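You operate a simulated robot arm through the tools that you are given. There is no shell and no other tool. Be economical: measure what you need, move in short steps, check, and stop when the job is done.

The job below is to be done with a simulated robot arm. You get a single attempt, and the scene is never put back.

TASK
File both waiting job cards under their days and switch those to FULL.

It is judged by the outcome, as a careful person would: the job done as asked, and still so three seconds after it is handed in. It fails if anything else is knocked over, pushed out of place, dropped, spilled or broken.

THE ROBOT
A 7-joint arm with a two-finger parallel gripper, fixed in place. Base frame: the origin is at the foot of the arm, x ahead of it, y to its left, z up. Units: m, rad, N and s.
With the tool pointing down near the work surface it reaches from about 0.24 to 0.68 m from the base axis. Its first joint turns from -1.152 to 1.152 rad. Payload 2.4 kg.
Tool frame: the origin (TCP) lies between the finger pads and is the grasp point; the fingertips stand 0.03 m ahead of it; z points along the fingers, y is the line along which they close. The gripper opens to 0.094 m. The fingers are 0.028 m wide and 0.01 m thick; the gripper's body (0.05 by 0.096 m) begins 0.055 m behind the TCP.
Orientation is told as [roll, pitch, yaw] about the base's x, y, z axes, in that order, counted from this pose: with the fingers straight down and closing along the base's y, the tool's x points along the base's -x, its y along +y and its z along -z.

THE INTERFACE
- The arm moves only by the tool send_rows. Its argument "steps" is a list of rows, each a list of 7 numbers: the shift along the tool's x, y, z in m, then the turn, a rotation vector about the tool's x, y, z in rad, then the opening, from 0 (shut) to 1 (fully open). In form: [[x, y, z, rx, ry, rz, claw], ...]. A call has 1 to 8 rows; each row shifts and turns the commanded pose from where the row before left it, along the tool's axes as they then stand. A row lasts 0.2 s, in which the tool goes at most 0.05 m and 0.15 rad; a call with a longer step from one row to the next is refused whole, and so is a gripper value outside its range. Where a pose cannot be reached the arm comes as near as it can. A force on the tool above 40 N (or 10 N above the force at the start of the call, whichever is more), or a blocked arm, ends the call early, and 0.2 s more pass. Each finger travels about 0.153 m/s and halts on what it meets, pressing with about 33 N; the grip force reading is that of the motor and also rises with nothing between the fingers. The clock runs only during rows and for 0.2 s after the last one: add rows that do not move to give the fingers time. The reply holds the time, the measured pose of the TCP, the force on the tool along the base axes, the opening and the grip force, in the units named above and with some noise, with the torque about the TCP (base axes, N m) and any sound that the robot's microphone picked up.
- Cameras (640 x 400 px; columns grow to the right, rows downward): "scene" is fixed at [0.0493, 0.4905, 1.4409]; the picture's right is [-0.51, -0.86, 0.00], its down [-0.51, 0.30, -0.80] and it looks along [0.69, -0.41, -0.59] (base axes); focal length 312 px, centre (320, 200). "wrist" rides on the gripper at [0.076, 0.014, -0.102] in the tool frame; the picture's right is [-0.18, 0.98, 0.00], its down [-0.75, -0.14, -0.64] and it looks along [-0.63, -0.12, 0.77] (tool axes); focal length 243 px, centre (320, 200). There is no depth. A picture from a camera that has moved, and an enlarged one, comes with that camera's place and axes in the base frame and with its lens. The place of the scene camera against the robot may be out by one fixed shift of up to 0.012 m in any direction.
- camera(camera): a new picture of that camera. It takes no simulated time.
- zoom(camera, box): a new picture of the part [left, top, right, bottom] of that camera's present view, enlarged. It takes no simulated time.
- close_job(): hands the job in; it is judged then, once.

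Go step by step. Nothing tells you positions but the pictures and the camera data: compare them with the known pose of the tool, close in by small moves and look again before you grip or let go. The budget is 120 turns and 68 pictures, counting those below and the enlarged ones. Unless the task says otherwise, let go and move clear before handing in, and close with one line.

The tools are called after "Request:" as a command line: name --pt "numbers of a row" for each row, then --argument value for the rest, lists and objects as JSON in quotes. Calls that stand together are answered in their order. send_rows: Moves the arm, as the interface text tells. Its arguments: {"type":"object","properties":{"steps":{"type":"array"}},"required":["steps"]} The other tools are called the same way: camera (camera) takes a picture; zoom (camera, box) takes an enlarged picture of a part of a camera's view; close_job () hands the job in.

At the start:

```text
clock: 0.0
tcp_pos: [0.3433, 0.0921, 1.1593]
ee_rot: [0.001, 0.001, 0.0]
force: [0.6, -0.4, 0.0]
moment: [-0.04, 0.01, -0.02]
opening: 0.0942
grasp_force: 0.1
```

scene: 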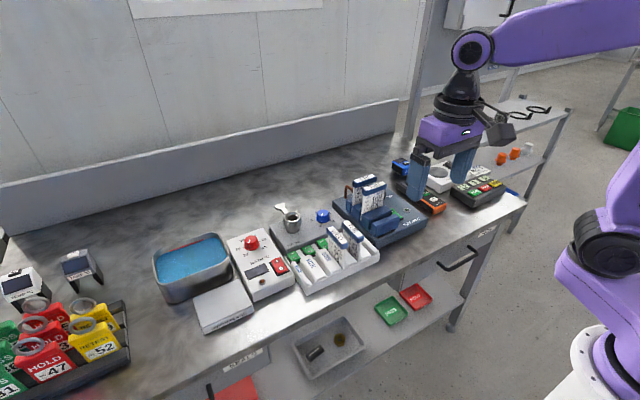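
wrist: 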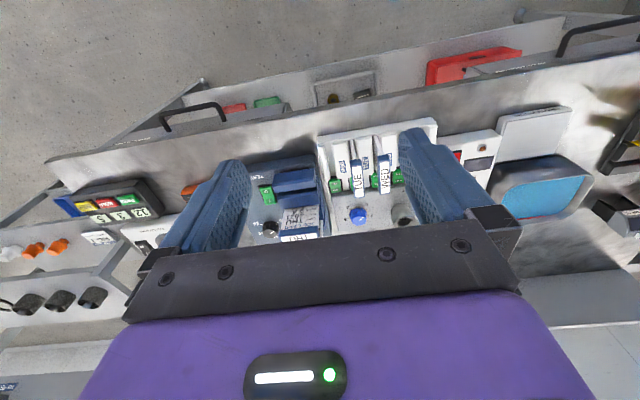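

I see a bench with a white tray with day slots and a blue box holding cards. I'll enlarge the relevant areas first.

Request:
zoom --camera "scene" --box '[260, 165, 440, 300]'

Request:
zoom --camera "wrist" --box '[230, 110, 450, 250]'

```text
2.96 times, centred on (350, 232) of scene
camera zoom: at [0.0493, 0.4905, 1.4409], right [-0.51, -0.86, 0.0], down [-0.51, 0.3, -0.8], along [0.69, -0.41, -0.59], focal length 925 px, centre (231, 104)
```

zoom: 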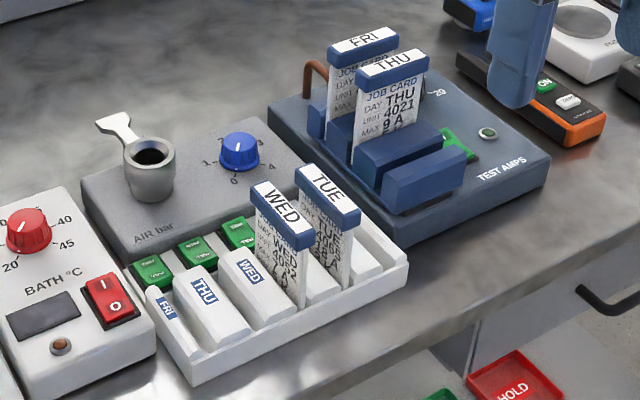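

```text
2.86 times, centred on (340, 180) of wrist
camera zoom: at [0.2666, 0.1055, 1.262], right [0.18, 0.98, 0.0], down [0.75, -0.14, 0.64], along [0.63, -0.12, -0.77], focal length 693 px, centre (263, 257)
```

zoom: 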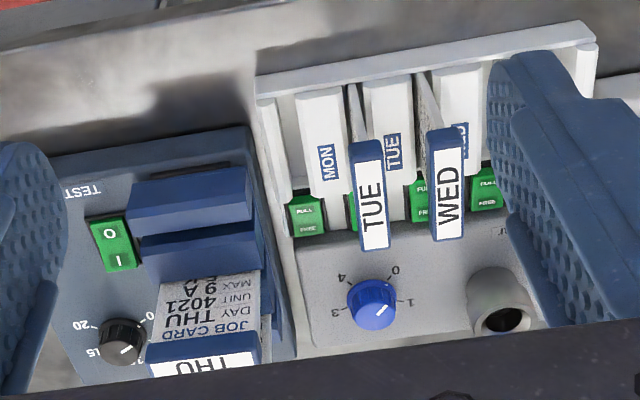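

The waiting cards (THU, FRI) stand in the blue holder near (0.57, 0.01) and (0.615, 0.01), with tops at z≈0.977; the white rack with day slots is to their left. I'll move to look straight at the white rack.

Request:
send_rows --pt "0 0.045 0 0 0 0 1" --pt "0 0.045 0 0 0 0 1" --pt "0 0 0 0 0 0 1"

Request:
zoom --camera "wrist" --box '[200, 80, 440, 240]'

Request:
zoom --camera "scene" --box '[280, 205, 385, 300]'

Request:
zoom --camera "scene" --box '[335, 165, 430, 250]'

```text
clock: 0.8
tcp_pos: [0.3456, 0.184, 1.1594]
ee_rot: [0.0, 0.001, -0.001]
force: [1.0, -0.2, 0.4]
moment: [0.01, -0.02, 0.0]
opening: 0.0941
grasp_force: 0.0
```

```text
2.50 times, centred on (320, 160) of wrist
camera zoom: at [0.2687, 0.1969, 1.2624], right [0.18, 0.98, 0.0], down [0.75, -0.14, 0.64], along [0.63, -0.12, -0.77], focal length 606 px, centre (320, 300)
```

zoom: 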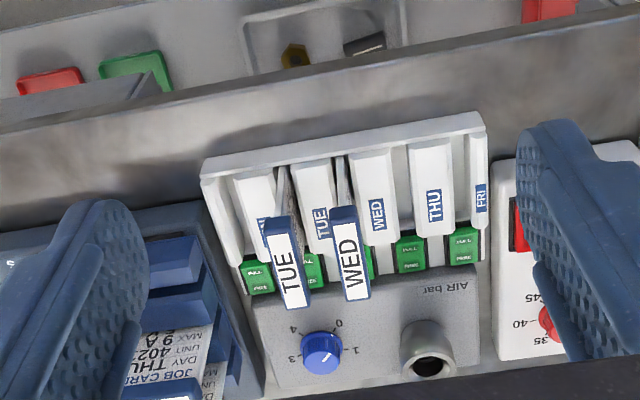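

```text
4.21 times, centred on (332, 252) of scene
camera zoom: at [0.0493, 0.4905, 1.4409], right [-0.51, -0.86, 0.0], down [-0.51, 0.3, -0.8], along [0.69, -0.41, -0.59], focal length 1314 px, centre (267, -21)
```

zoom: 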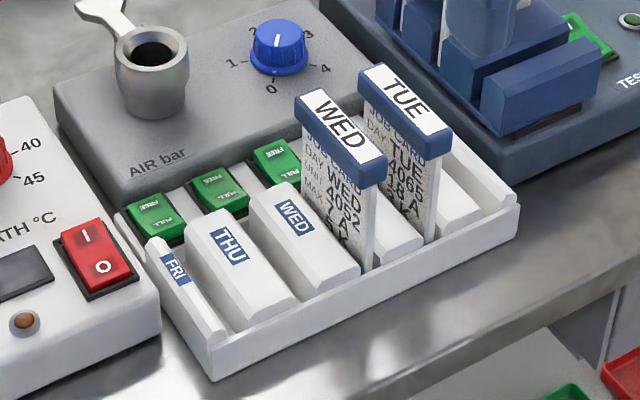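

```text
4.71 times, centred on (382, 208) of scene
camera zoom: at [0.0493, 0.4905, 1.4409], right [-0.51, -0.86, 0.0], down [-0.51, 0.3, -0.8], along [0.69, -0.41, -0.59], focal length 1469 px, centre (26, 165)
```

zoom: 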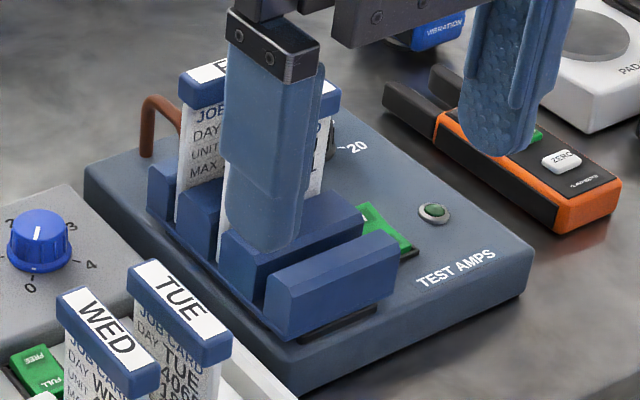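

The day rack slots read MON to FRI toward +y, with the slot on the -y side of each label and a rocker at each slot's +x end; pitch is about 0.042 m. I'll move closer to see the rockers and their current state.

Request:
send_rows --pt "-0.026 0.013 0.035 0 0 0 1" --pt "-0.026 0.013 0.035 0 0 0 1" --pt "-0.026 0.013 0.035 0 0 0 1" --pt "-0.026 0.013 0.035 0 0 0 1" --pt "0 0 0 0 0 0 1"

Request:
camera --camera "wrist"

```text
clock: 2.0
tcp_pos: [0.4488, 0.235, 1.0186]
ee_rot: [0.0, 0.001, 0.001]
force: [0.1, 0.6, -0.1]
moment: [0.0, -0.02, -0.03]
opening: 0.094
grasp_force: 0.1
```

```text
60 pictures are left
camera wrist: at [0.3723, 0.2486, 1.1218], right [0.18, 0.98, 0.0], down [0.75, -0.14, 0.64], along [0.63, -0.12, -0.77], focal length 243 px, centre (320, 200)
```

wrist: 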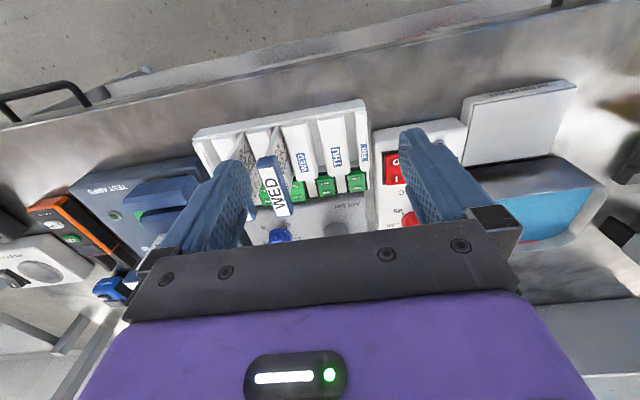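

Request:
zoom --camera "wrist" --box '[250, 110, 400, 220]'

Request:
zoom --camera "scene" --box '[283, 225, 343, 270]'

```text
3.64 times, centred on (325, 165) of wrist
camera zoom: at [0.3723, 0.2486, 1.1218], right [0.18, 0.98, 0.0], down [0.75, -0.14, 0.64], along [0.63, -0.12, -0.77], focal length 882 px, centre (302, 327)
```

zoom: 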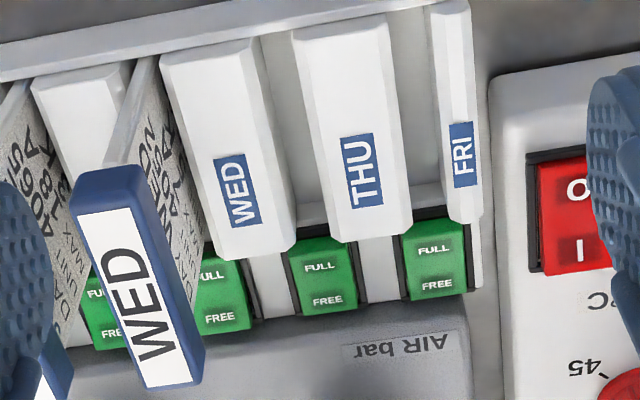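

```text
8.89 times, centred on (313, 248) of scene
camera zoom: at [0.0493, 0.4905, 1.4409], right [-0.51, -0.86, 0.0], down [-0.51, 0.3, -0.8], along [0.69, -0.41, -0.59], focal length 2775 px, centre (382, -222)
```

zoom: 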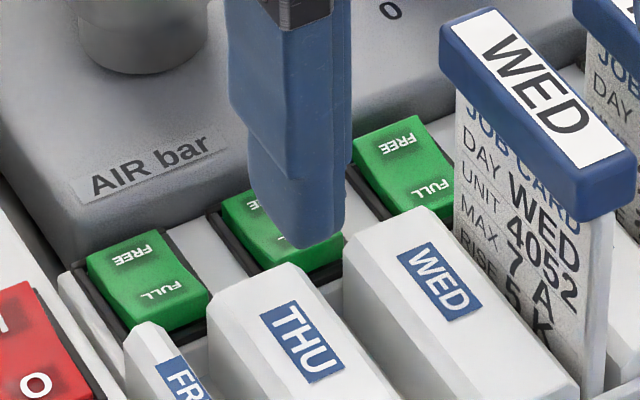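

The two empty slots lead into the THU and FRI rockers, FULL end toward the robot. I'll zoom tighter to compare rocker tilt between WED, THU and FRI.

Request:
zoom --camera "wrist" --box '[292, 158, 376, 208]'

Request:
zoom --camera "wrist" --box '[268, 168, 318, 208]'

```text
7.62 times, centred on (334, 183) of wrist
camera zoom: at [0.3723, 0.2486, 1.1218], right [0.18, 0.98, 0.0], down [0.75, -0.14, 0.64], along [0.63, -0.12, -0.77], focal length 1848 px, centre (213, 330)
```

zoom: 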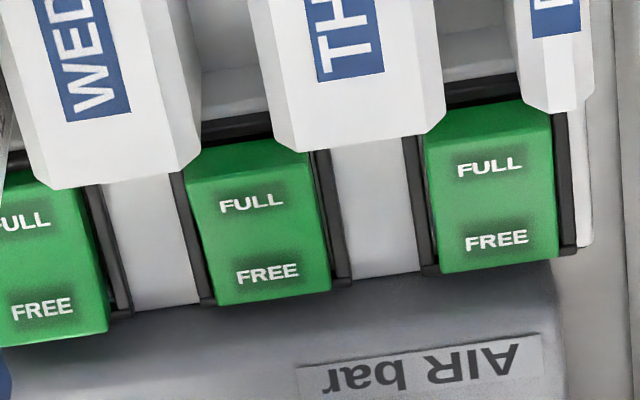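

```text
10.00 times, centred on (293, 188) of wrist
camera zoom: at [0.3723, 0.2486, 1.1218], right [0.18, 0.98, 0.0], down [0.75, -0.14, 0.64], along [0.63, -0.12, -0.77], focal length 2426 px, centre (590, 320)
```

zoom: 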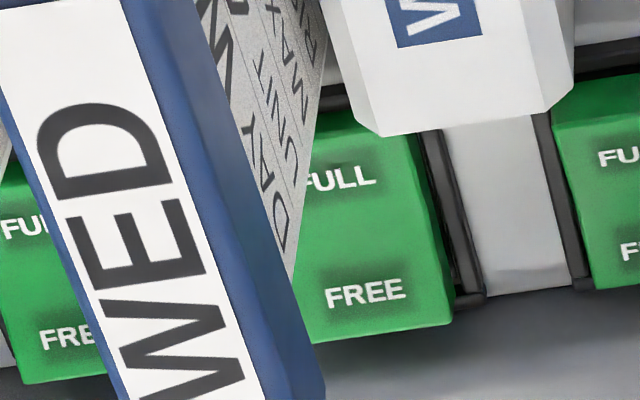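

THU and FRI rockers have the FULL end (−x) raised, while WED's is down, so pressing at about x=0.558 flips them; THU is at y≈0.220, FRI at y≈0.261, z≈0.86. I'll close the gripper and turn to yaw +90.

Request:
send_rows --pt "0 0 0 0 0 -0.15 0.5" --pt "0 0 0 0 0 -0.15 0" --pt "0 0 0 0 0 -0.15 0" --pt "0 0 0 0 0 -0.15 0" --pt "0 0 0 0 0 -0.15 0" --pt "0 0 0 0 0 -0.15 0" --pt "0 0 0 0 0 -0.15 0" --pt "0 0 0 0 0 -0.15 0"

Request:
send_rows --pt "0 0 0 0 0 -0.1236 0" --pt "0 0 0 0 0 -0.1236 0" --pt "0 0 0 0 0 -0.1236 0" --pt "0 -0.04 0 0 0 0 0" --pt "-0.025 -0.04 0 0 0 0 0" --pt "0 -0.02 0 0 0 0 0" --pt "0 0 0 0 0 0 0"

Request:
camera --camera "wrist"

```text
clock: 3.8
tcp_pos: [0.4465, 0.2345, 1.019]
ee_rot: [0.0, 0.0, 1.202]
force: [-0.1, 0.5, -0.6]
moment: [-0.01, -0.03, -0.01]
opening: 0.0004
grasp_force: 33.2
```

```text
clock: 5.4
tcp_pos: [0.5474, 0.2575, 1.0191]
ee_rot: [0.002, -0.001, 1.57]
force: [0.9, 0.1, 0.1]
moment: [-0.01, 0.04, 0.02]
opening: 0.0
grasp_force: 32.8
```

```text
55 pictures are left
camera wrist: at [0.5326, 0.1803, 1.1223], right [-0.98, 0.18, 0.0], down [0.14, 0.75, 0.64], along [0.12, 0.63, -0.77], focal length 243 px, centre (320, 200)
```

wrist: 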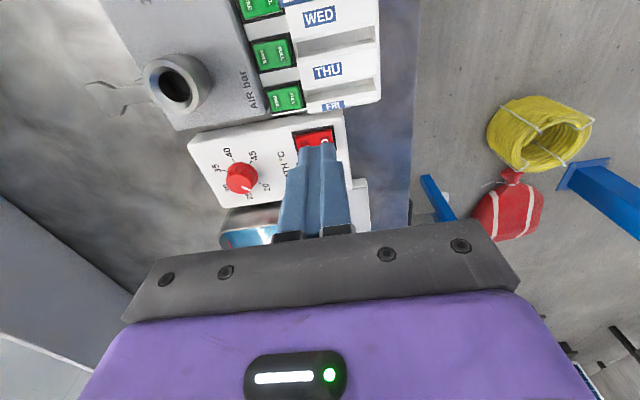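

The two wrist views now triangulate the FRI rocker at about (0.589, 0.261, 0.831), so the scene camera is shifted by about 1 cm. I'll zoom to refine.

Request:
zoom --camera "wrist" --box '[230, 10, 400, 116]'

```text
3.76 times, centred on (315, 63) of wrist
camera zoom: at [0.5326, 0.1803, 1.1223], right [-0.98, 0.18, 0.0], down [0.14, 0.75, 0.64], along [0.12, 0.63, -0.77], focal length 913 px, centre (339, 716)
```

zoom: 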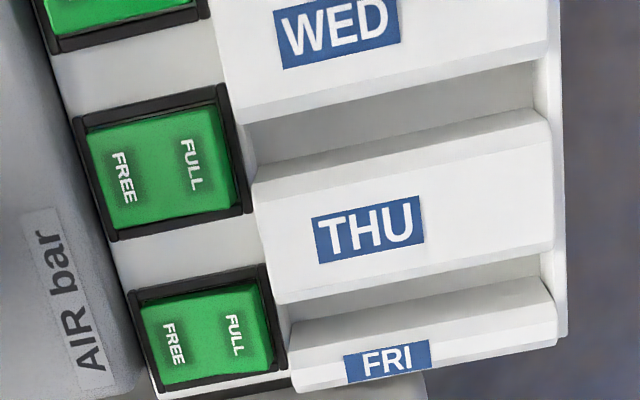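

Refined: FULL ends at (0.581, 0.2635) for FRI and (0.581, 0.2175) for THU, z≈0.83. I'll go above FRI, tilt so the −x fingertip edge leads, and check the wrist camera's clearance over the cards.

Request:
send_rows --pt "-0.0055 -0.0316 0 0 0 0 0" --pt "0 0 0.04 0 0 0 0" --pt "0 0 0.04 0 0 0 0" --pt "0 0 0 0.15 0 0 0" --pt "0 0 0 0.15 0 0 0" --pt "0 0 0 0 0 0 0"

Request:
zoom --camera "scene" --box '[250, 120, 430, 280]'

Request:
camera --camera "wrist"

```text
clock: 6.8
tcp_pos: [0.5783, 0.2644, 0.9386]
ee_rot: [-0.301, 0.0, 1.572]
force: [0.6, -0.4, 0.0]
moment: [0.02, 0.01, 0.06]
opening: 0.0
grasp_force: 32.8
```

```text
2.50 times, centred on (340, 200) of scene
camera zoom: at [0.0493, 0.4905, 1.4409], right [-0.51, -0.86, 0.0], down [-0.51, 0.3, -0.8], along [0.69, -0.41, -0.59], focal length 780 px, centre (270, 200)
```

zoom: 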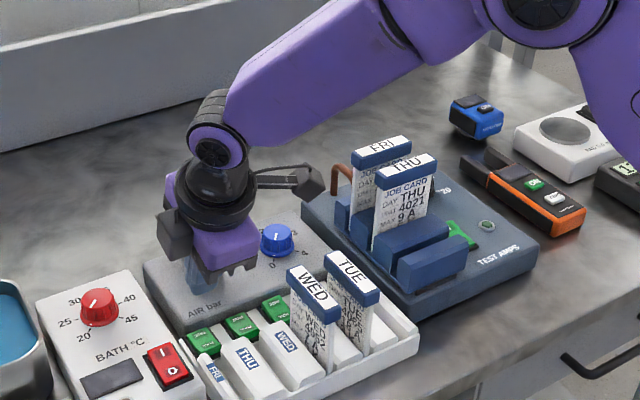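

```text
52 pictures are left
camera wrist: at [0.5343, 0.1874, 1.0325], right [-0.94, 0.18, -0.29], down [-0.06, 0.75, 0.66], along [0.34, 0.63, -0.7], focal length 243 px, centre (320, 200)
```

wrist: 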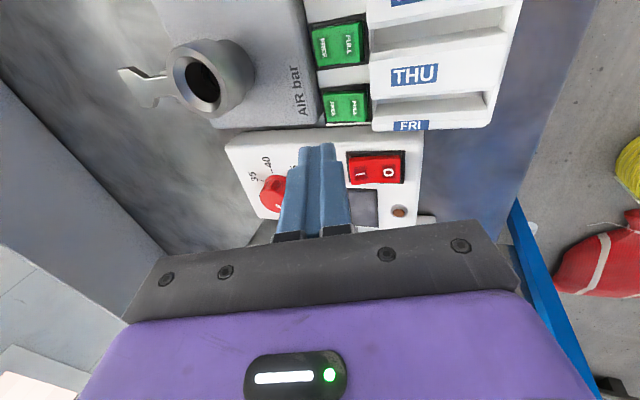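

The wrist camera housing would come too close above the WED card at this yaw, so I'll rise and turn to yaw −90, which puts the camera on the clear +y side.

Request:
send_rows --pt "0 -0.009 -0.045 -0.15 0 0 0" --pt "0 0 -0.045 -0.15 0 0 0" --pt "0 0 0 0 0 0.15 0" --pt "0 0 0 0 0 0.15 0" --pt "0 0 0 0 0 0.15 0" --pt "0 0 0 0 0 0.15 0" --pt "0 0 0 0 0 0.15 0" --pt "0 0 0 0 0 0.15 0"

Request:
send_rows --pt "0 0 0 0 0 0.15 0" --pt "0 0 0 0 0 0.15 0" --pt "0 0 0 0 0 0.15 0" --pt "0 0 0 0 0 0.15 0" --pt "0 0 0 0 0 0.15 0" --pt "0 0 0 0 0 0.15 0" --pt "0 0 0 0 0 0.15 0" --pt "0 0 0 0 0 0.15 0"

Request:
send_rows --pt "0 0 0 0 0 0.15 0" --pt "0 0 0 0 0 0.15 0" --pt "0 0 0 0 0 0.15 0" --pt "0 0 0 0 0 0.15 0" --pt "0 0 0 0 0 0.15 0" --pt "0 0 0 0 0 0.15 0" --pt "0 0 0 0 0 0.1416 0" --pt "0 0 0 0 0 0 0"

```text
clock: 8.6
tcp_pos: [0.5682, 0.264, 1.0285]
ee_rot: [0.0, 0.0, 0.667]
force: [0.5, -0.1, -0.1]
moment: [-0.03, 0.02, 0.01]
opening: 0.0
grasp_force: 33.0
```

```text
clock: 10.4
tcp_pos: [0.5668, 0.2638, 1.0291]
ee_rot: [-0.001, 0.001, -0.531]
force: [-0.5, 0.6, -0.5]
moment: [0.0, -0.03, 0.02]
opening: 0.0
grasp_force: 33.2
```

```text
clock: 12.2
tcp_pos: [0.5657, 0.2629, 1.0291]
ee_rot: [0.0, 0.0, -1.572]
force: [-0.3, 0.0, 0.6]
moment: [0.01, -0.02, 0.01]
opening: 0.0001
grasp_force: 33.1
```

At yaw −90 now. I'll move over the FRI FULL end, tilt, and descend to just above.

Request:
send_rows --pt "0.0004 0.0133 0.04 0 0 0 0" --pt "0 0 0.04 0 0 0 0" --pt "0 0 0 -0.15 0 0 0" --pt "0 0 0 -0.15 0 0 0" --pt "0 -0.009 0.029 0 0 0 0" --pt "0 0 0 0 0 0 0"

Request:
camera --camera "wrist"

Request:
zoom --camera "scene" --box '[250, 170, 380, 290]'

```text
clock: 13.6
tcp_pos: [0.5815, 0.2619, 0.9186]
ee_rot: [0.3, 0.001, -1.57]
force: [-0.8, -0.4, -0.1]
moment: [-0.01, 0.03, -0.02]
opening: 0.0
grasp_force: 32.6
```

```text
51 pictures are left
camera wrist: at [0.5634, 0.3392, 1.0214], right [0.94, -0.18, 0.29], down [-0.32, -0.75, 0.57], along [0.11, -0.63, -0.77], focal length 243 px, centre (320, 200)
```

wrist: 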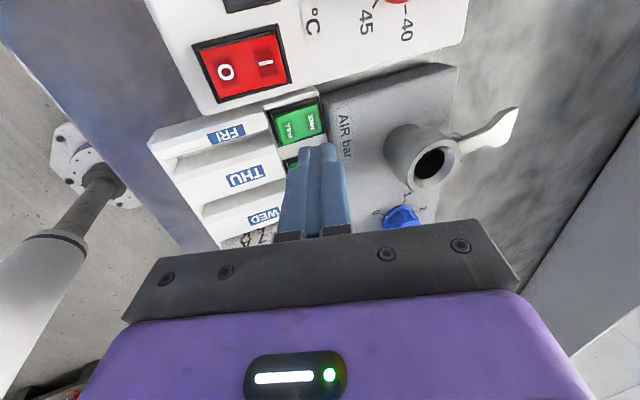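

```text
3.33 times, centred on (315, 230) of scene
camera zoom: at [0.0493, 0.4905, 1.4409], right [-0.51, -0.86, 0.0], down [-0.51, 0.3, -0.8], along [0.69, -0.41, -0.59], focal length 1040 px, centre (337, 100)
```

zoom: 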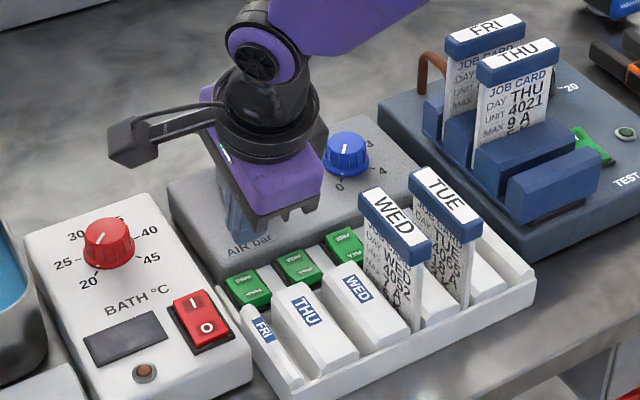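

Position agrees. Descending to the rocker in small steps.

Request:
send_rows --pt "0 -0.012 0.033 0 0 0 0" --pt "0 0 0 0 0 0 0" --pt "0 -0.0012 0.0038 0 0 0 0" --pt "0 -0.0012 0.0038 0 0 0 0" --pt "0 -0.0012 0.0038 0 0 0 0" --pt "0 -0.0006 0.0019 0 0 0 0"

```text
clock: 15.0
tcp_pos: [0.5795, 0.265, 0.8686]
ee_rot: [0.301, -0.001, -1.57]
force: [-0.3, -0.9, -0.3]
moment: [-0.01, 0.0, -0.02]
opening: 0.0001
grasp_force: 33.3
```

Request:
send_rows --pt "0 -0.0006 0.0019 0 0 0 0" --pt "0 -0.0006 0.0019 0 0 0 0" --pt "0 -0.0006 0.0019 0 0 0 0" --pt "0 -0.0006 0.0019 0 0 0 0"

Request:
zoom --camera "scene" --box '[270, 215, 340, 265]'

```text
clock: 16.0
tcp_pos: [0.5794, 0.2633, 0.8619]
ee_rot: [0.3, -0.001, -1.571]
force: [0.4, -0.6, 0.4]
moment: [-0.02, 0.01, 0.03]
opening: 0.0
grasp_force: 33.0
heard: click
```

```text
8.00 times, centred on (305, 240) of scene
camera zoom: at [0.0493, 0.4905, 1.4409], right [-0.51, -0.86, 0.0], down [-0.51, 0.3, -0.8], along [0.69, -0.41, -0.59], focal length 2497 px, centre (440, -120)
```

zoom: 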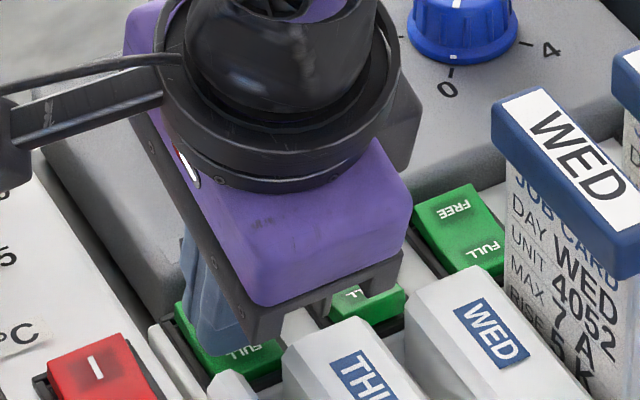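

A click was heard. I'll raise, shift to THU and look at FRI.

Request:
send_rows --pt "0 0.0118 -0.0382 0 0 0 0" --pt "-0.0458 0 0 0 0 0 0" --pt "0 0 0 0 0 0 0"

Request:
zoom --camera "wrist" --box '[220, 60, 380, 160]'

```text
clock: 16.8
tcp_pos: [0.5787, 0.2192, 0.9025]
ee_rot: [0.3, -0.001, -1.569]
force: [0.3, -0.4, 0.3]
moment: [0.01, 0.04, -0.02]
opening: 0.0
grasp_force: 32.7
```

```text
4.00 times, centred on (300, 110) of wrist
camera zoom: at [0.5611, 0.2944, 1.0053], right [0.94, -0.18, 0.29], down [-0.32, -0.75, 0.57], along [0.11, -0.63, -0.77], focal length 970 px, centre (400, 560)
```

zoom: 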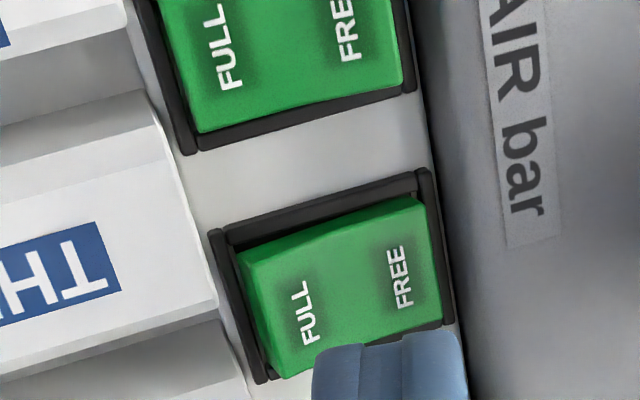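

FRI now sits FULL-down; THU is still FULL-up. Pressing THU the same way.

Request:
send_rows --pt "0 -0.0083 0.0267 0 0 0 0" --pt "0 -0.0012 0.0038 0 0 0 0" --pt "0 -0.0006 0.0019 0 0 0 0" --pt "0 -0.0006 0.0019 0 0 0 0" --pt "0 -0.0006 0.0019 0 0 0 0" --pt "0 -0.0006 0.0019 0 0 0 0" --pt "0 0 0 0 0 0 0"

```text
clock: 18.4
tcp_pos: [0.5779, 0.2185, 0.8635]
ee_rot: [0.301, 0.0, -1.571]
force: [-4.5, -1.4, 15.9]
moment: [-0.53, 0.43, -0.03]
opening: 0.0001
grasp_force: 32.7
```

Firm contact but no click yet; pressing a little further.

Request:
send_rows --pt "0 -0.0006 0.0019 0 0 0 0" --pt "0 0 0 0 0 0 0"

```text
clock: 19.0
tcp_pos: [0.579, 0.2197, 0.862]
ee_rot: [0.304, 0.002, -1.57]
force: [-1.4, 1.5, 29.0]
moment: [-1.29, 0.87, -0.16]
opening: 0.0001
grasp_force: 32.4
heard: click
```

Click heard, but the torque suggests something also presses near the WED card. Rising straight away and looking.

Request:
send_rows --pt "0 0.0118 -0.0382 0 0 0 0" --pt "0 0.0118 -0.0382 0 0 0 0" --pt "0 0 0 0 0 0 0"

Request:
zoom --camera "scene" --box '[270, 205, 390, 290]'

Request:
zoom --camera "wrist" --box '[190, 80, 380, 250]'

```text
clock: 19.8
tcp_pos: [0.5779, 0.219, 0.9377]
ee_rot: [0.299, 0.0, -1.571]
force: [1.0, -0.8, -0.1]
moment: [0.01, -0.02, 0.0]
opening: 0.0
grasp_force: 32.6
```

```text
4.71 times, centred on (330, 248) of scene
camera zoom: at [0.0493, 0.4905, 1.4409], right [-0.51, -0.86, 0.0], down [-0.51, 0.3, -0.8], along [0.69, -0.41, -0.59], focal length 1469 px, centre (273, -24)
```

zoom: 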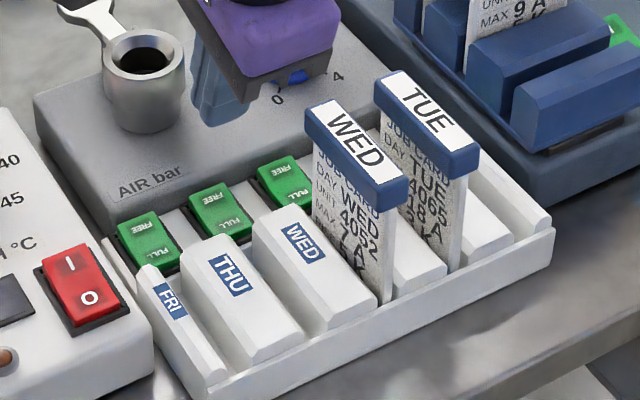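

```text
2.35 times, centred on (285, 165) of wrist
camera zoom: at [0.5618, 0.2944, 1.0407], right [0.94, -0.18, 0.29], down [-0.32, -0.75, 0.57], along [0.11, -0.63, -0.77], focal length 571 px, centre (402, 282)
```

zoom: 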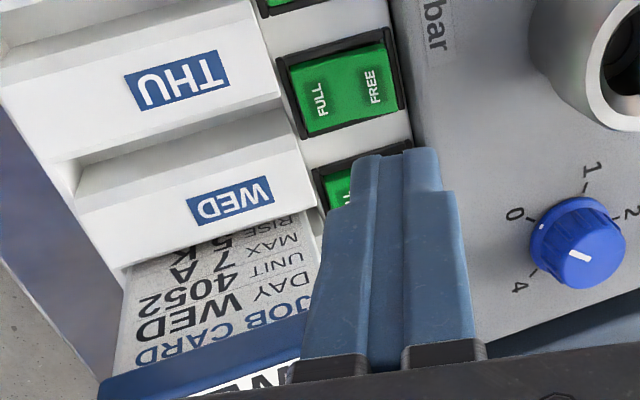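

The WED card is still upright and in place, and the THU rocker now sits FULL-down. Next I'll straighten, rise, turn back to yaw 0 and move to view the holder.

Request:
send_rows --pt "0 0.009 -0.045 0.15 0 0 0" --pt "0 0 -0.045 0.15 0 0 0" --pt "0 0 -0.045 0 0 -0.15 0" --pt "0 0 -0.03 0 0 -0.15 0" --pt "0 0 0 0 0 -0.15 0" --pt "0 0 0 0 0 -0.15 0" --pt "0 0 0 0 0 -0.15 0" --pt "0 0 0 0 0 -0.15 0"

Request:
send_rows --pt "0 0 0 0 0 -0.15 0" --pt "0 0 0 0 0 -0.15 0" --pt "0 0 0 0 0 -0.15 0" --pt "0 0 0 0 0 -0.15 0" --pt "0 0 0 0 0 -0.0708 0" --pt "0.045 0 0 0 0 0 0.2" --pt "0.045 0 0 0 0 0 0.43" --pt "0.045 0 0 0 0 0 0.43"

Request:
send_rows --pt "0 -0.048 0 0 0 0 0.43" --pt "0 -0.048 0 0 0 0 0.43" --pt "0 -0.048 0 0 0 0 0.43" --pt "0 -0.048 0 0 0 0 0.43" --pt "0 0 0 0 0 0 0.43"

Request:
camera --camera "wrist"

```text
clock: 21.6
tcp_pos: [0.5677, 0.2189, 1.1055]
ee_rot: [0.0, -0.001, -0.667]
force: [0.1, 0.4, 0.6]
moment: [0.01, 0.01, 0.01]
opening: 0.0001
grasp_force: 33.1
```

```text
clock: 23.4
tcp_pos: [0.4317, 0.2186, 1.1059]
ee_rot: [0.001, 0.0, 0.0]
force: [0.4, -0.4, -0.3]
moment: [0.02, -0.03, 0.01]
opening: 0.0404
grasp_force: 0.0
```

```text
clock: 24.6
tcp_pos: [0.4299, 0.0259, 1.104]
ee_rot: [0.0, 0.001, 0.002]
force: [0.3, -0.3, -0.5]
moment: [0.0, -0.01, -0.02]
opening: 0.0401
grasp_force: 0.1
```

```text
45 pictures are left
camera wrist: at [0.3533, 0.0407, 1.2077], right [0.18, 0.98, 0.0], down [0.75, -0.14, 0.64], along [0.63, -0.12, -0.77], focal length 243 px, centre (320, 200)
```

wrist: 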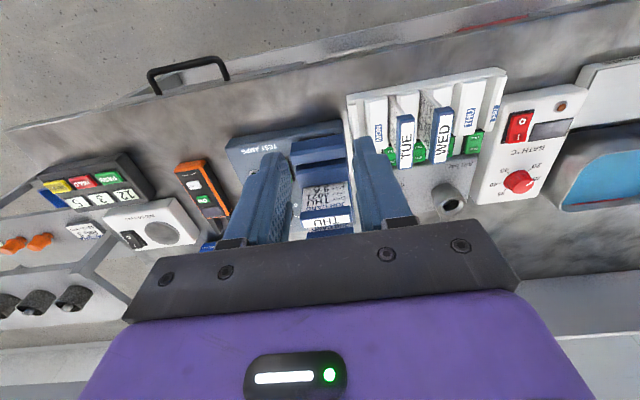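

THU is visible, but FRI hides behind the gripper plate. I'll back off in x and look again, zoomed.

Request:
send_rows --pt "0.045 0 0 0 0 0 1" --pt "0.045 0 0 0 0 0 1" --pt "0 0 0 0 0 0 1"

Request:
zoom --camera "wrist" --box '[240, 120, 440, 245]'

Request:
zoom --camera "scene" --box '[335, 165, 430, 250]'

```text
clock: 25.4
tcp_pos: [0.3417, 0.0253, 1.1062]
ee_rot: [0.001, 0.0, -0.001]
force: [-0.3, -0.2, 0.1]
moment: [-0.01, -0.02, 0.01]
opening: 0.094
grasp_force: 0.0
```

```text
3.20 times, centred on (340, 182) of wrist
camera zoom: at [0.2642, 0.0395, 1.2099], right [0.18, 0.98, 0.0], down [0.75, -0.14, 0.64], along [0.63, -0.12, -0.77], focal length 776 px, centre (256, 256)
```

zoom: 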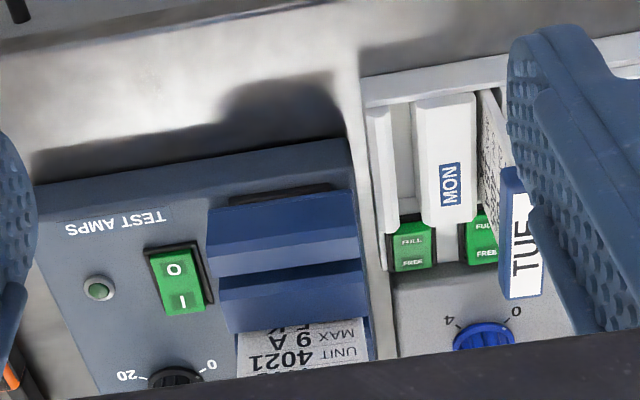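

```text
4.71 times, centred on (382, 208) of scene
camera zoom: at [0.0493, 0.4905, 1.4409], right [-0.51, -0.86, 0.0], down [-0.51, 0.3, -0.8], along [0.69, -0.41, -0.59], focal length 1469 px, centre (26, 165)
```

zoom: 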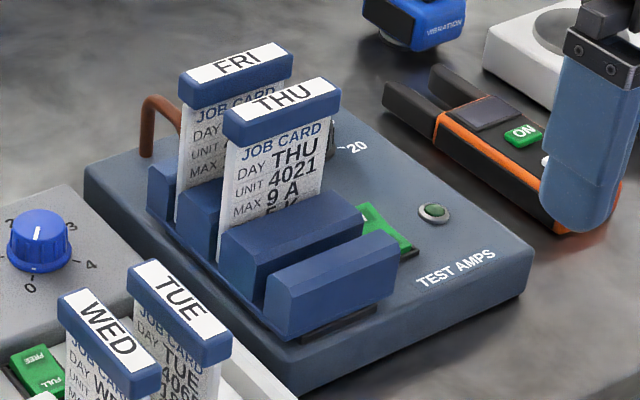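

Backing off moved the cards out of view, so I'll go forward instead.

Request:
send_rows --pt "-0.045 0 0 0 0 0 1" --pt "-0.045 0 0 0 0 0 1" --pt "-0.045 0 0 0 0 0 1" --pt "-0.045 0 0 0 0 0 1" --pt "0 0 0 0 0 0 1"

Request:
zoom --camera "wrist" --box '[220, 110, 440, 240]'

```text
clock: 26.6
tcp_pos: [0.524, 0.0254, 1.1066]
ee_rot: [0.0, 0.001, 0.001]
force: [0.1, 0.5, 0.2]
moment: [-0.01, 0.05, 0.0]
opening: 0.0939
grasp_force: 0.0
```

```text
2.91 times, centred on (330, 175) of wrist
camera zoom: at [0.4468, 0.0391, 1.2099], right [0.18, 0.98, 0.0], down [0.75, -0.14, 0.64], along [0.63, -0.12, -0.77], focal length 706 px, centre (291, 273)
```

zoom: 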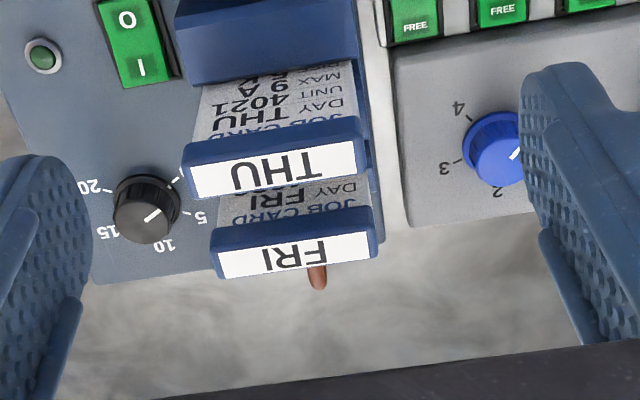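

THU's header is at about (0.589, 0.006, 0.972) and FRI's at (0.632, 0.006). I'll move above THU, turn to yaw +90 and set the opening to about 38 mm.

Request:
send_rows --pt "-0.032 -0.01 0 0 0 -0.15 0.4" --pt "-0.032 -0.005 0 0 0 -0.15 0.4" --pt "0 0 0 0 0 -0.15 0.4" --pt "0 0 0 0 0 -0.15 0.4" --pt "0 0 0 0 0 -0.15 0.4" --pt "0 0 0 0 0 -0.15 0.4" --pt "0 0 0 0 0 -0.15 0.4" --pt "0 0 0 0 0 -0.15 0.4"

Request:
send_rows --pt "0 0 0 0 0 -0.15 0.4" --pt "0 0 0 0 0 -0.15 0.4" --pt "0 0 0 0 0 -0.0708 0.4" --pt "0 0 0 0 0 0 0.4"

Request:
camera --camera "wrist"

```text
clock: 28.4
tcp_pos: [0.5876, 0.0153, 1.1039]
ee_rot: [0.0, 0.0, 1.203]
force: [-0.5, -0.4, -0.1]
moment: [0.0, 0.0, -0.03]
opening: 0.0377
grasp_force: 0.0
```

```text
clock: 29.4
tcp_pos: [0.5862, 0.0163, 1.1046]
ee_rot: [-0.002, 0.0, 1.571]
force: [0.0, 0.5, 0.1]
moment: [-0.02, 0.02, 0.03]
opening: 0.0376
grasp_force: 0.2
```

```text
41 pictures are left
camera wrist: at [0.5717, -0.0604, 1.2079], right [-0.98, 0.18, 0.0], down [0.14, 0.75, 0.64], along [0.12, 0.63, -0.77], focal length 243 px, centre (320, 200)
```

wrist: 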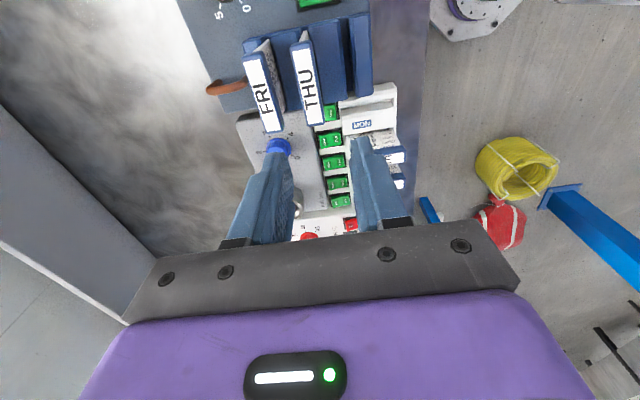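

I'll come closer above THU and check alignment again.

Request:
send_rows --pt "0.007 -0.003 0.033 0 0 0 0.4" --pt "0.006 -0.002 0.03 0 0 0 0.4" --pt "0 0 0 0 0 0 0.4"

Request:
zoom --camera "wrist" --box '[220, 40, 420, 240]'

Request:
zoom --camera "scene" --box '[335, 135, 430, 215]'

```text
clock: 30.2
tcp_pos: [0.5916, 0.0023, 1.0401]
ee_rot: [-0.001, 0.0, 1.57]
force: [0.8, -0.3, -0.5]
moment: [0.0, 0.02, -0.01]
opening: 0.0377
grasp_force: 0.0
```

```text
2.00 times, centred on (320, 140) of wrist
camera zoom: at [0.5758, -0.0735, 1.1444], right [-0.98, 0.18, 0.0], down [0.14, 0.75, 0.64], along [0.12, 0.63, -0.77], focal length 485 px, centre (320, 320)
```

zoom: 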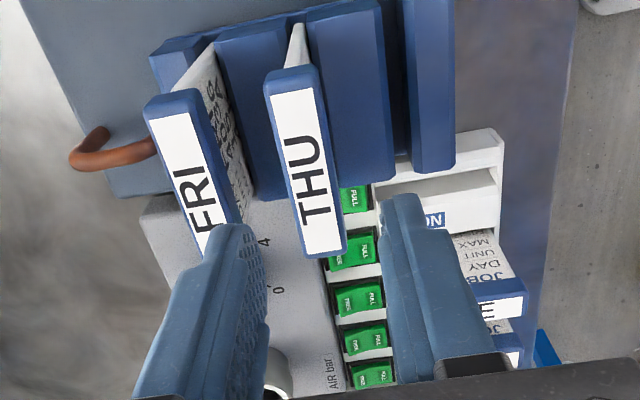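

```text
5.00 times, centred on (382, 175) of scene
camera zoom: at [0.0493, 0.4905, 1.4409], right [-0.51, -0.86, 0.0], down [-0.51, 0.3, -0.8], along [0.69, -0.41, -0.59], focal length 1561 px, centre (8, 325)
```

zoom: 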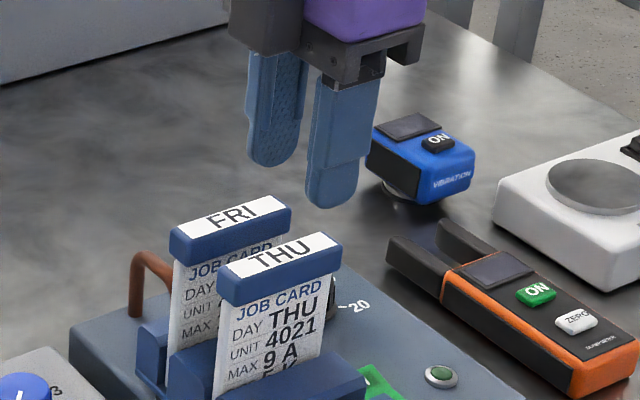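

Refined THU header: x≈0.595, y≈0.002, top z≈0.963. I'll lower until the tips are just at the header top, then look.

Request:
send_rows --pt "0 -0.003 0.02 0 0 0 0.4" --pt "0 0 0.02 0 0 0 0.4" --pt "0 0 0 0 0 0 0.4"

Request:
zoom --camera "wrist" --box '[220, 40, 420, 240]'

Request:
zoom --camera "scene" --box '[335, 155, 430, 235]'

```text
clock: 31.0
tcp_pos: [0.595, 0.0031, 1.001]
ee_rot: [0.0, 0.0, 1.572]
force: [-0.2, 0.1, 0.6]
moment: [0.0, 0.0, 0.02]
opening: 0.0376
grasp_force: 0.0
```

```text
2.00 times, centred on (320, 140) of wrist
camera zoom: at [0.579, -0.0735, 1.1047], right [-0.98, 0.18, 0.0], down [0.14, 0.75, 0.64], along [0.12, 0.63, -0.77], focal length 485 px, centre (320, 320)
```

zoom: 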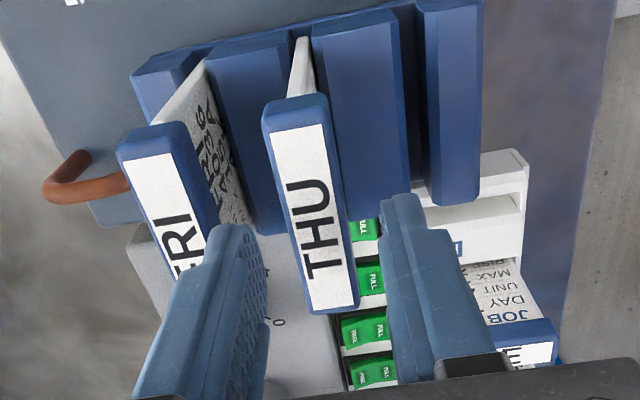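

```text
5.00 times, centred on (382, 195) of scene
camera zoom: at [0.0493, 0.4905, 1.4409], right [-0.51, -0.86, 0.0], down [-0.51, 0.3, -0.8], along [0.69, -0.41, -0.59], focal length 1561 px, centre (8, 225)
```

zoom: 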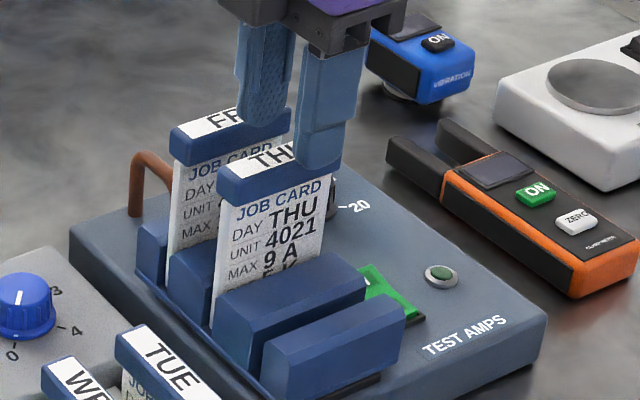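

The fingers straddle the header well; I'll shift 4 mm in +y, lower around it, and grip.

Request:
send_rows --pt "-0.004 0 0.014 0 0 0 0.4" --pt "0 0 0.014 0 0 0 0.4" --pt "0 0 0.014 0 0 0 0.4" --pt "0 0 0 0 0 0 0.4"

Request:
zoom --camera "scene" --box '[335, 155, 430, 235]'

Request:
zoom --camera "wrist" --box '[220, 40, 420, 240]'

```text
clock: 32.0
tcp_pos: [0.5946, 0.0077, 0.9591]
ee_rot: [-0.001, -0.001, 1.567]
force: [-0.2, 0.1, -0.6]
moment: [0.01, 0.01, 0.03]
opening: 0.0379
grasp_force: 0.1
```

```text
5.00 times, centred on (382, 195) of scene
camera zoom: at [0.0493, 0.4905, 1.4409], right [-0.51, -0.86, 0.0], down [-0.51, 0.3, -0.8], along [0.69, -0.41, -0.59], focal length 1561 px, centre (8, 225)
```

zoom: 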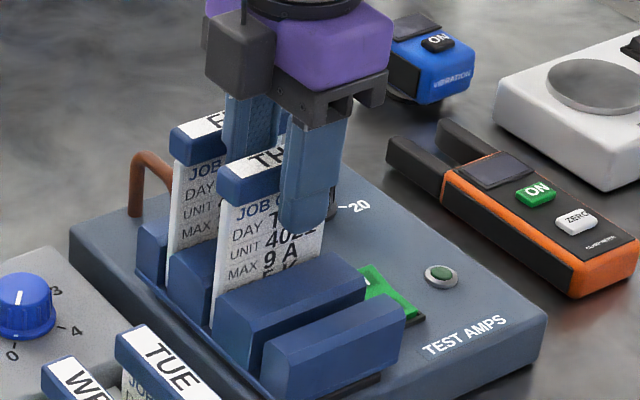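

```text
2.00 times, centred on (320, 140) of wrist
camera zoom: at [0.5798, -0.0698, 1.0628], right [-0.98, 0.18, 0.0], down [0.14, 0.75, 0.64], along [0.12, 0.63, -0.77], focal length 485 px, centre (320, 320)
```

zoom: 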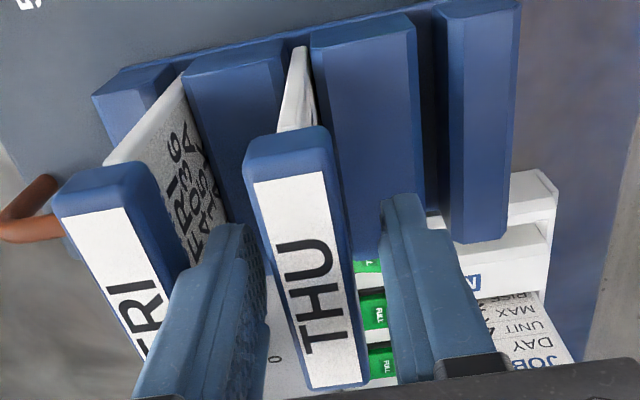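

Well centred. Closing the gripper.

Request:
send_rows --pt "0 0 0 0 0 0 0.3" --pt "0 0 0 0 0 0 0.2" --pt "0 0 0 0 0 0 0.1" --pt "0 0 0 0 0 0 0.0" --pt "0 0 0 0 0 0 0.0"

Request:
send_rows --pt "0 0 -0.01 0 0 0 0" --pt "0 0 -0.01 0 0 0 0" --pt "0 0 0 0 0 0 0"

Request:
zoom --camera "scene" --box '[335, 155, 430, 235]'

```text
clock: 33.2
tcp_pos: [0.5948, 0.0067, 0.9609]
ee_rot: [0.001, 0.0, 1.568]
force: [0.2, -0.4, 0.7]
moment: [0.0, -0.02, 0.01]
opening: 0.0232
grasp_force: 32.4
```

```text
clock: 34.0
tcp_pos: [0.5934, 0.0081, 0.9812]
ee_rot: [0.001, 0.0, 1.569]
force: [0.0, 0.3, -0.5]
moment: [-0.01, 0.02, 0.0]
opening: 0.0232
grasp_force: 33.6
```

```text
5.00 times, centred on (382, 195) of scene
camera zoom: at [0.0493, 0.4905, 1.4409], right [-0.51, -0.86, 0.0], down [-0.51, 0.3, -0.8], along [0.69, -0.41, -0.59], focal length 1561 px, centre (8, 225)
```

zoom: 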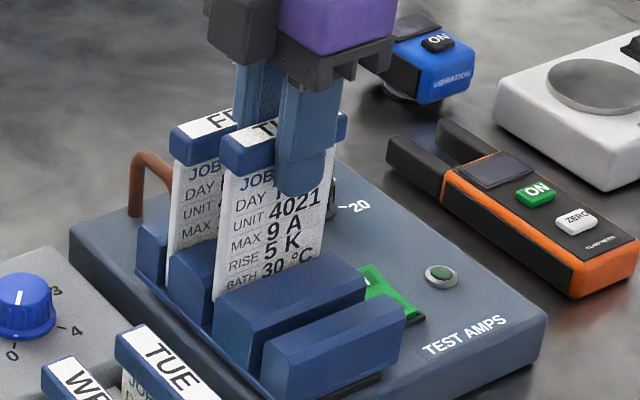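

The card is coming up cleanly. I'll lift clear, turn to yaw 0 and move above the THU slot.

Request:
send_rows --pt "0 0 -0.03 0 0 0 0" --pt "0 0 -0.04 0 0 0 0" --pt "0 0 -0.045 0 0 0 0" --pt "0 0 -0.02 0 0 0 0" --pt "0 0 0 0 0 0.15 0" --pt "0 0 0 0 0 0.15 0" --pt "0 0 0 0 0 0.15 0" --pt "0 0 0 0 0 0.15 0"

Request:
send_rows --pt "0 0 0 0 0 0.15 0" --pt "0 0 0 0 0 0.15 0" --pt "0 0 0 0 0 0.15 0" --pt "0 0 0 0 0 0.15 0" --pt "0 0 0 0 0 0.15 0" --pt "0 0 0 0 0 0.15 0" --pt "0 0 0 0 0 0.0708 0" --pt "0 0 0 0 0 0 0"

Request:
send_rows --pt "0.02 0.04 0 0 0 0 0" --pt "0.02 0.04 0 0 0 0 0" --pt "0.02 0.04 0 0 0 0 0" --pt "0.018 0.04 0 0 0 0 0" --pt "0 0.048 0 0 0 0 0" --pt "0 0 0 0 0 0 0"

Request:
zoom --camera "scene" --box '[260, 140, 400, 290]'

Request:
camera --camera "wrist"

```text
clock: 35.8
tcp_pos: [0.5948, 0.0085, 1.115]
ee_rot: [0.002, 0.001, 0.968]
force: [-1.3, -0.6, -0.1]
moment: [0.0, 0.01, 0.0]
opening: 0.0234
grasp_force: 32.9
```

```text
clock: 37.6
tcp_pos: [0.5941, 0.0093, 1.1151]
ee_rot: [-0.001, 0.0, -0.003]
force: [0.6, -0.8, 0.3]
moment: [0.0, -0.01, 0.02]
opening: 0.0232
grasp_force: 33.4
```

```text
clock: 39.0
tcp_pos: [0.5183, 0.2123, 1.1167]
ee_rot: [0.001, 0.0, 0.0]
force: [0.1, -0.5, -0.6]
moment: [0.02, 0.01, 0.01]
opening: 0.0234
grasp_force: 32.4
```

```text
2.67 times, centred on (330, 215) of scene
camera zoom: at [0.0493, 0.4905, 1.4409], right [-0.51, -0.86, 0.0], down [-0.51, 0.3, -0.8], along [0.69, -0.41, -0.59], focal length 832 px, centre (293, 160)
```

zoom: 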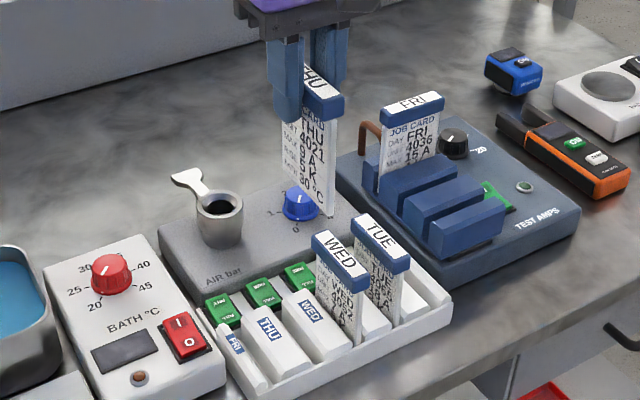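

```text
32 pictures are left
camera wrist: at [0.4419, 0.2264, 1.2203], right [0.18, 0.98, 0.0], down [0.75, -0.14, 0.64], along [0.63, -0.12, -0.77], focal length 243 px, centre (320, 200)
```

wrist: 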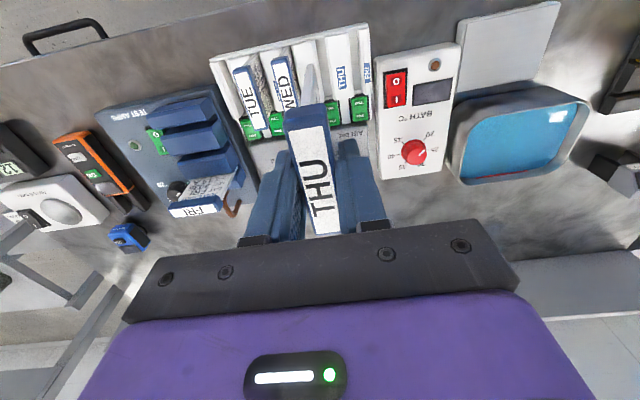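

Card is held upright. The THU slot centre should be y≈0.2165, header x≈0.514 as for WED/TUE. I'll lower until the card bottom is just above the wedges.

Request:
send_rows --pt "0 0.004 0.035 0 0 0 0" --pt "0 0 0.04 0 0 0 0" --pt "0 0 0.035 0 0 0 0" --pt "0 0 0 0 0 0 0"

Request:
zoom --camera "scene" --box '[275, 175, 385, 285]'

Request:
zoom --camera "wrist" --box '[200, 60, 420, 240]'

```text
clock: 40.0
tcp_pos: [0.5158, 0.2167, 1.0052]
ee_rot: [-0.001, 0.001, -0.001]
force: [1.2, -0.2, 0.2]
moment: [0.01, 0.02, 0.01]
opening: 0.0232
grasp_force: 32.4
```

```text
3.64 times, centred on (330, 230) of scene
camera zoom: at [0.0493, 0.4905, 1.4409], right [-0.51, -0.86, 0.0], down [-0.51, 0.3, -0.8], along [0.69, -0.41, -0.59], focal length 1135 px, centre (284, 91)
```

zoom: 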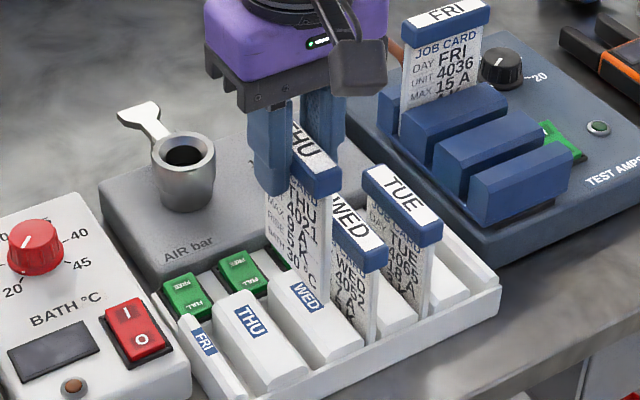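

```text
2.22 times, centred on (310, 150) of wrist
camera zoom: at [0.4398, 0.2307, 1.1086], right [0.18, 0.98, 0.0], down [0.75, -0.14, 0.64], along [0.63, -0.12, -0.77], focal length 539 px, centre (342, 311)
```

zoom: 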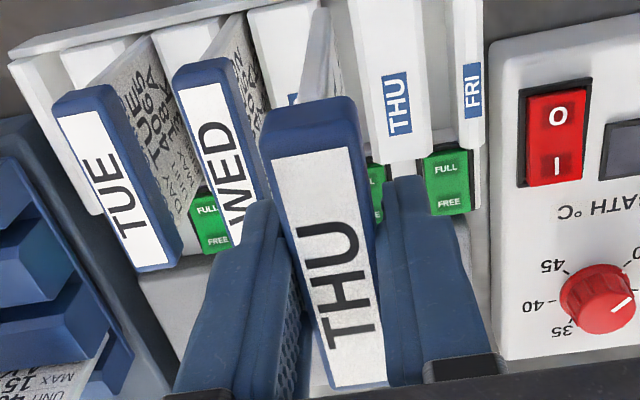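

Extrapolating from TUE→WED, the card needs about +4 mm in x and y is right. Lowering into the slot in small steps.

Request:
send_rows --pt "-0.005 0 0 0 0 0 0" --pt "0 0 0.01 0 0 0 0" --pt "0 0 0.01 0 0 0 0" --pt "0 0 0.01 0 0 0 0" --pt "0 0 0 0 0 0 0"

Request:
zoom --camera "scene" --box '[285, 205, 375, 285]'

```text
clock: 41.2
tcp_pos: [0.5223, 0.2179, 0.9748]
ee_rot: [0.0, 0.002, 0.001]
force: [-0.3, 0.2, -0.1]
moment: [-0.01, 0.0, 0.03]
opening: 0.0235
grasp_force: 33.5
```

```text
5.00 times, centred on (330, 245) of scene
camera zoom: at [0.0493, 0.4905, 1.4409], right [-0.51, -0.86, 0.0], down [-0.51, 0.3, -0.8], along [0.69, -0.41, -0.59], focal length 1561 px, centre (270, -25)
```

zoom: 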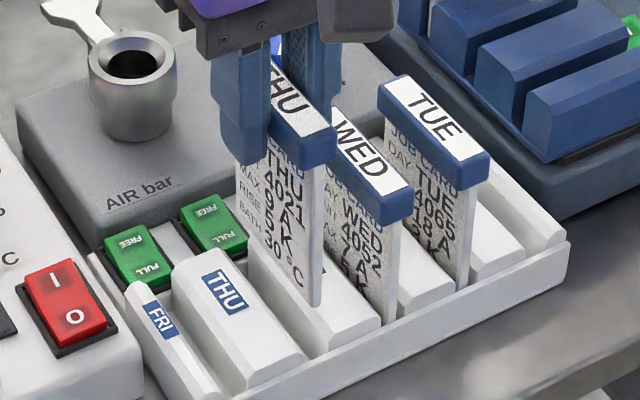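

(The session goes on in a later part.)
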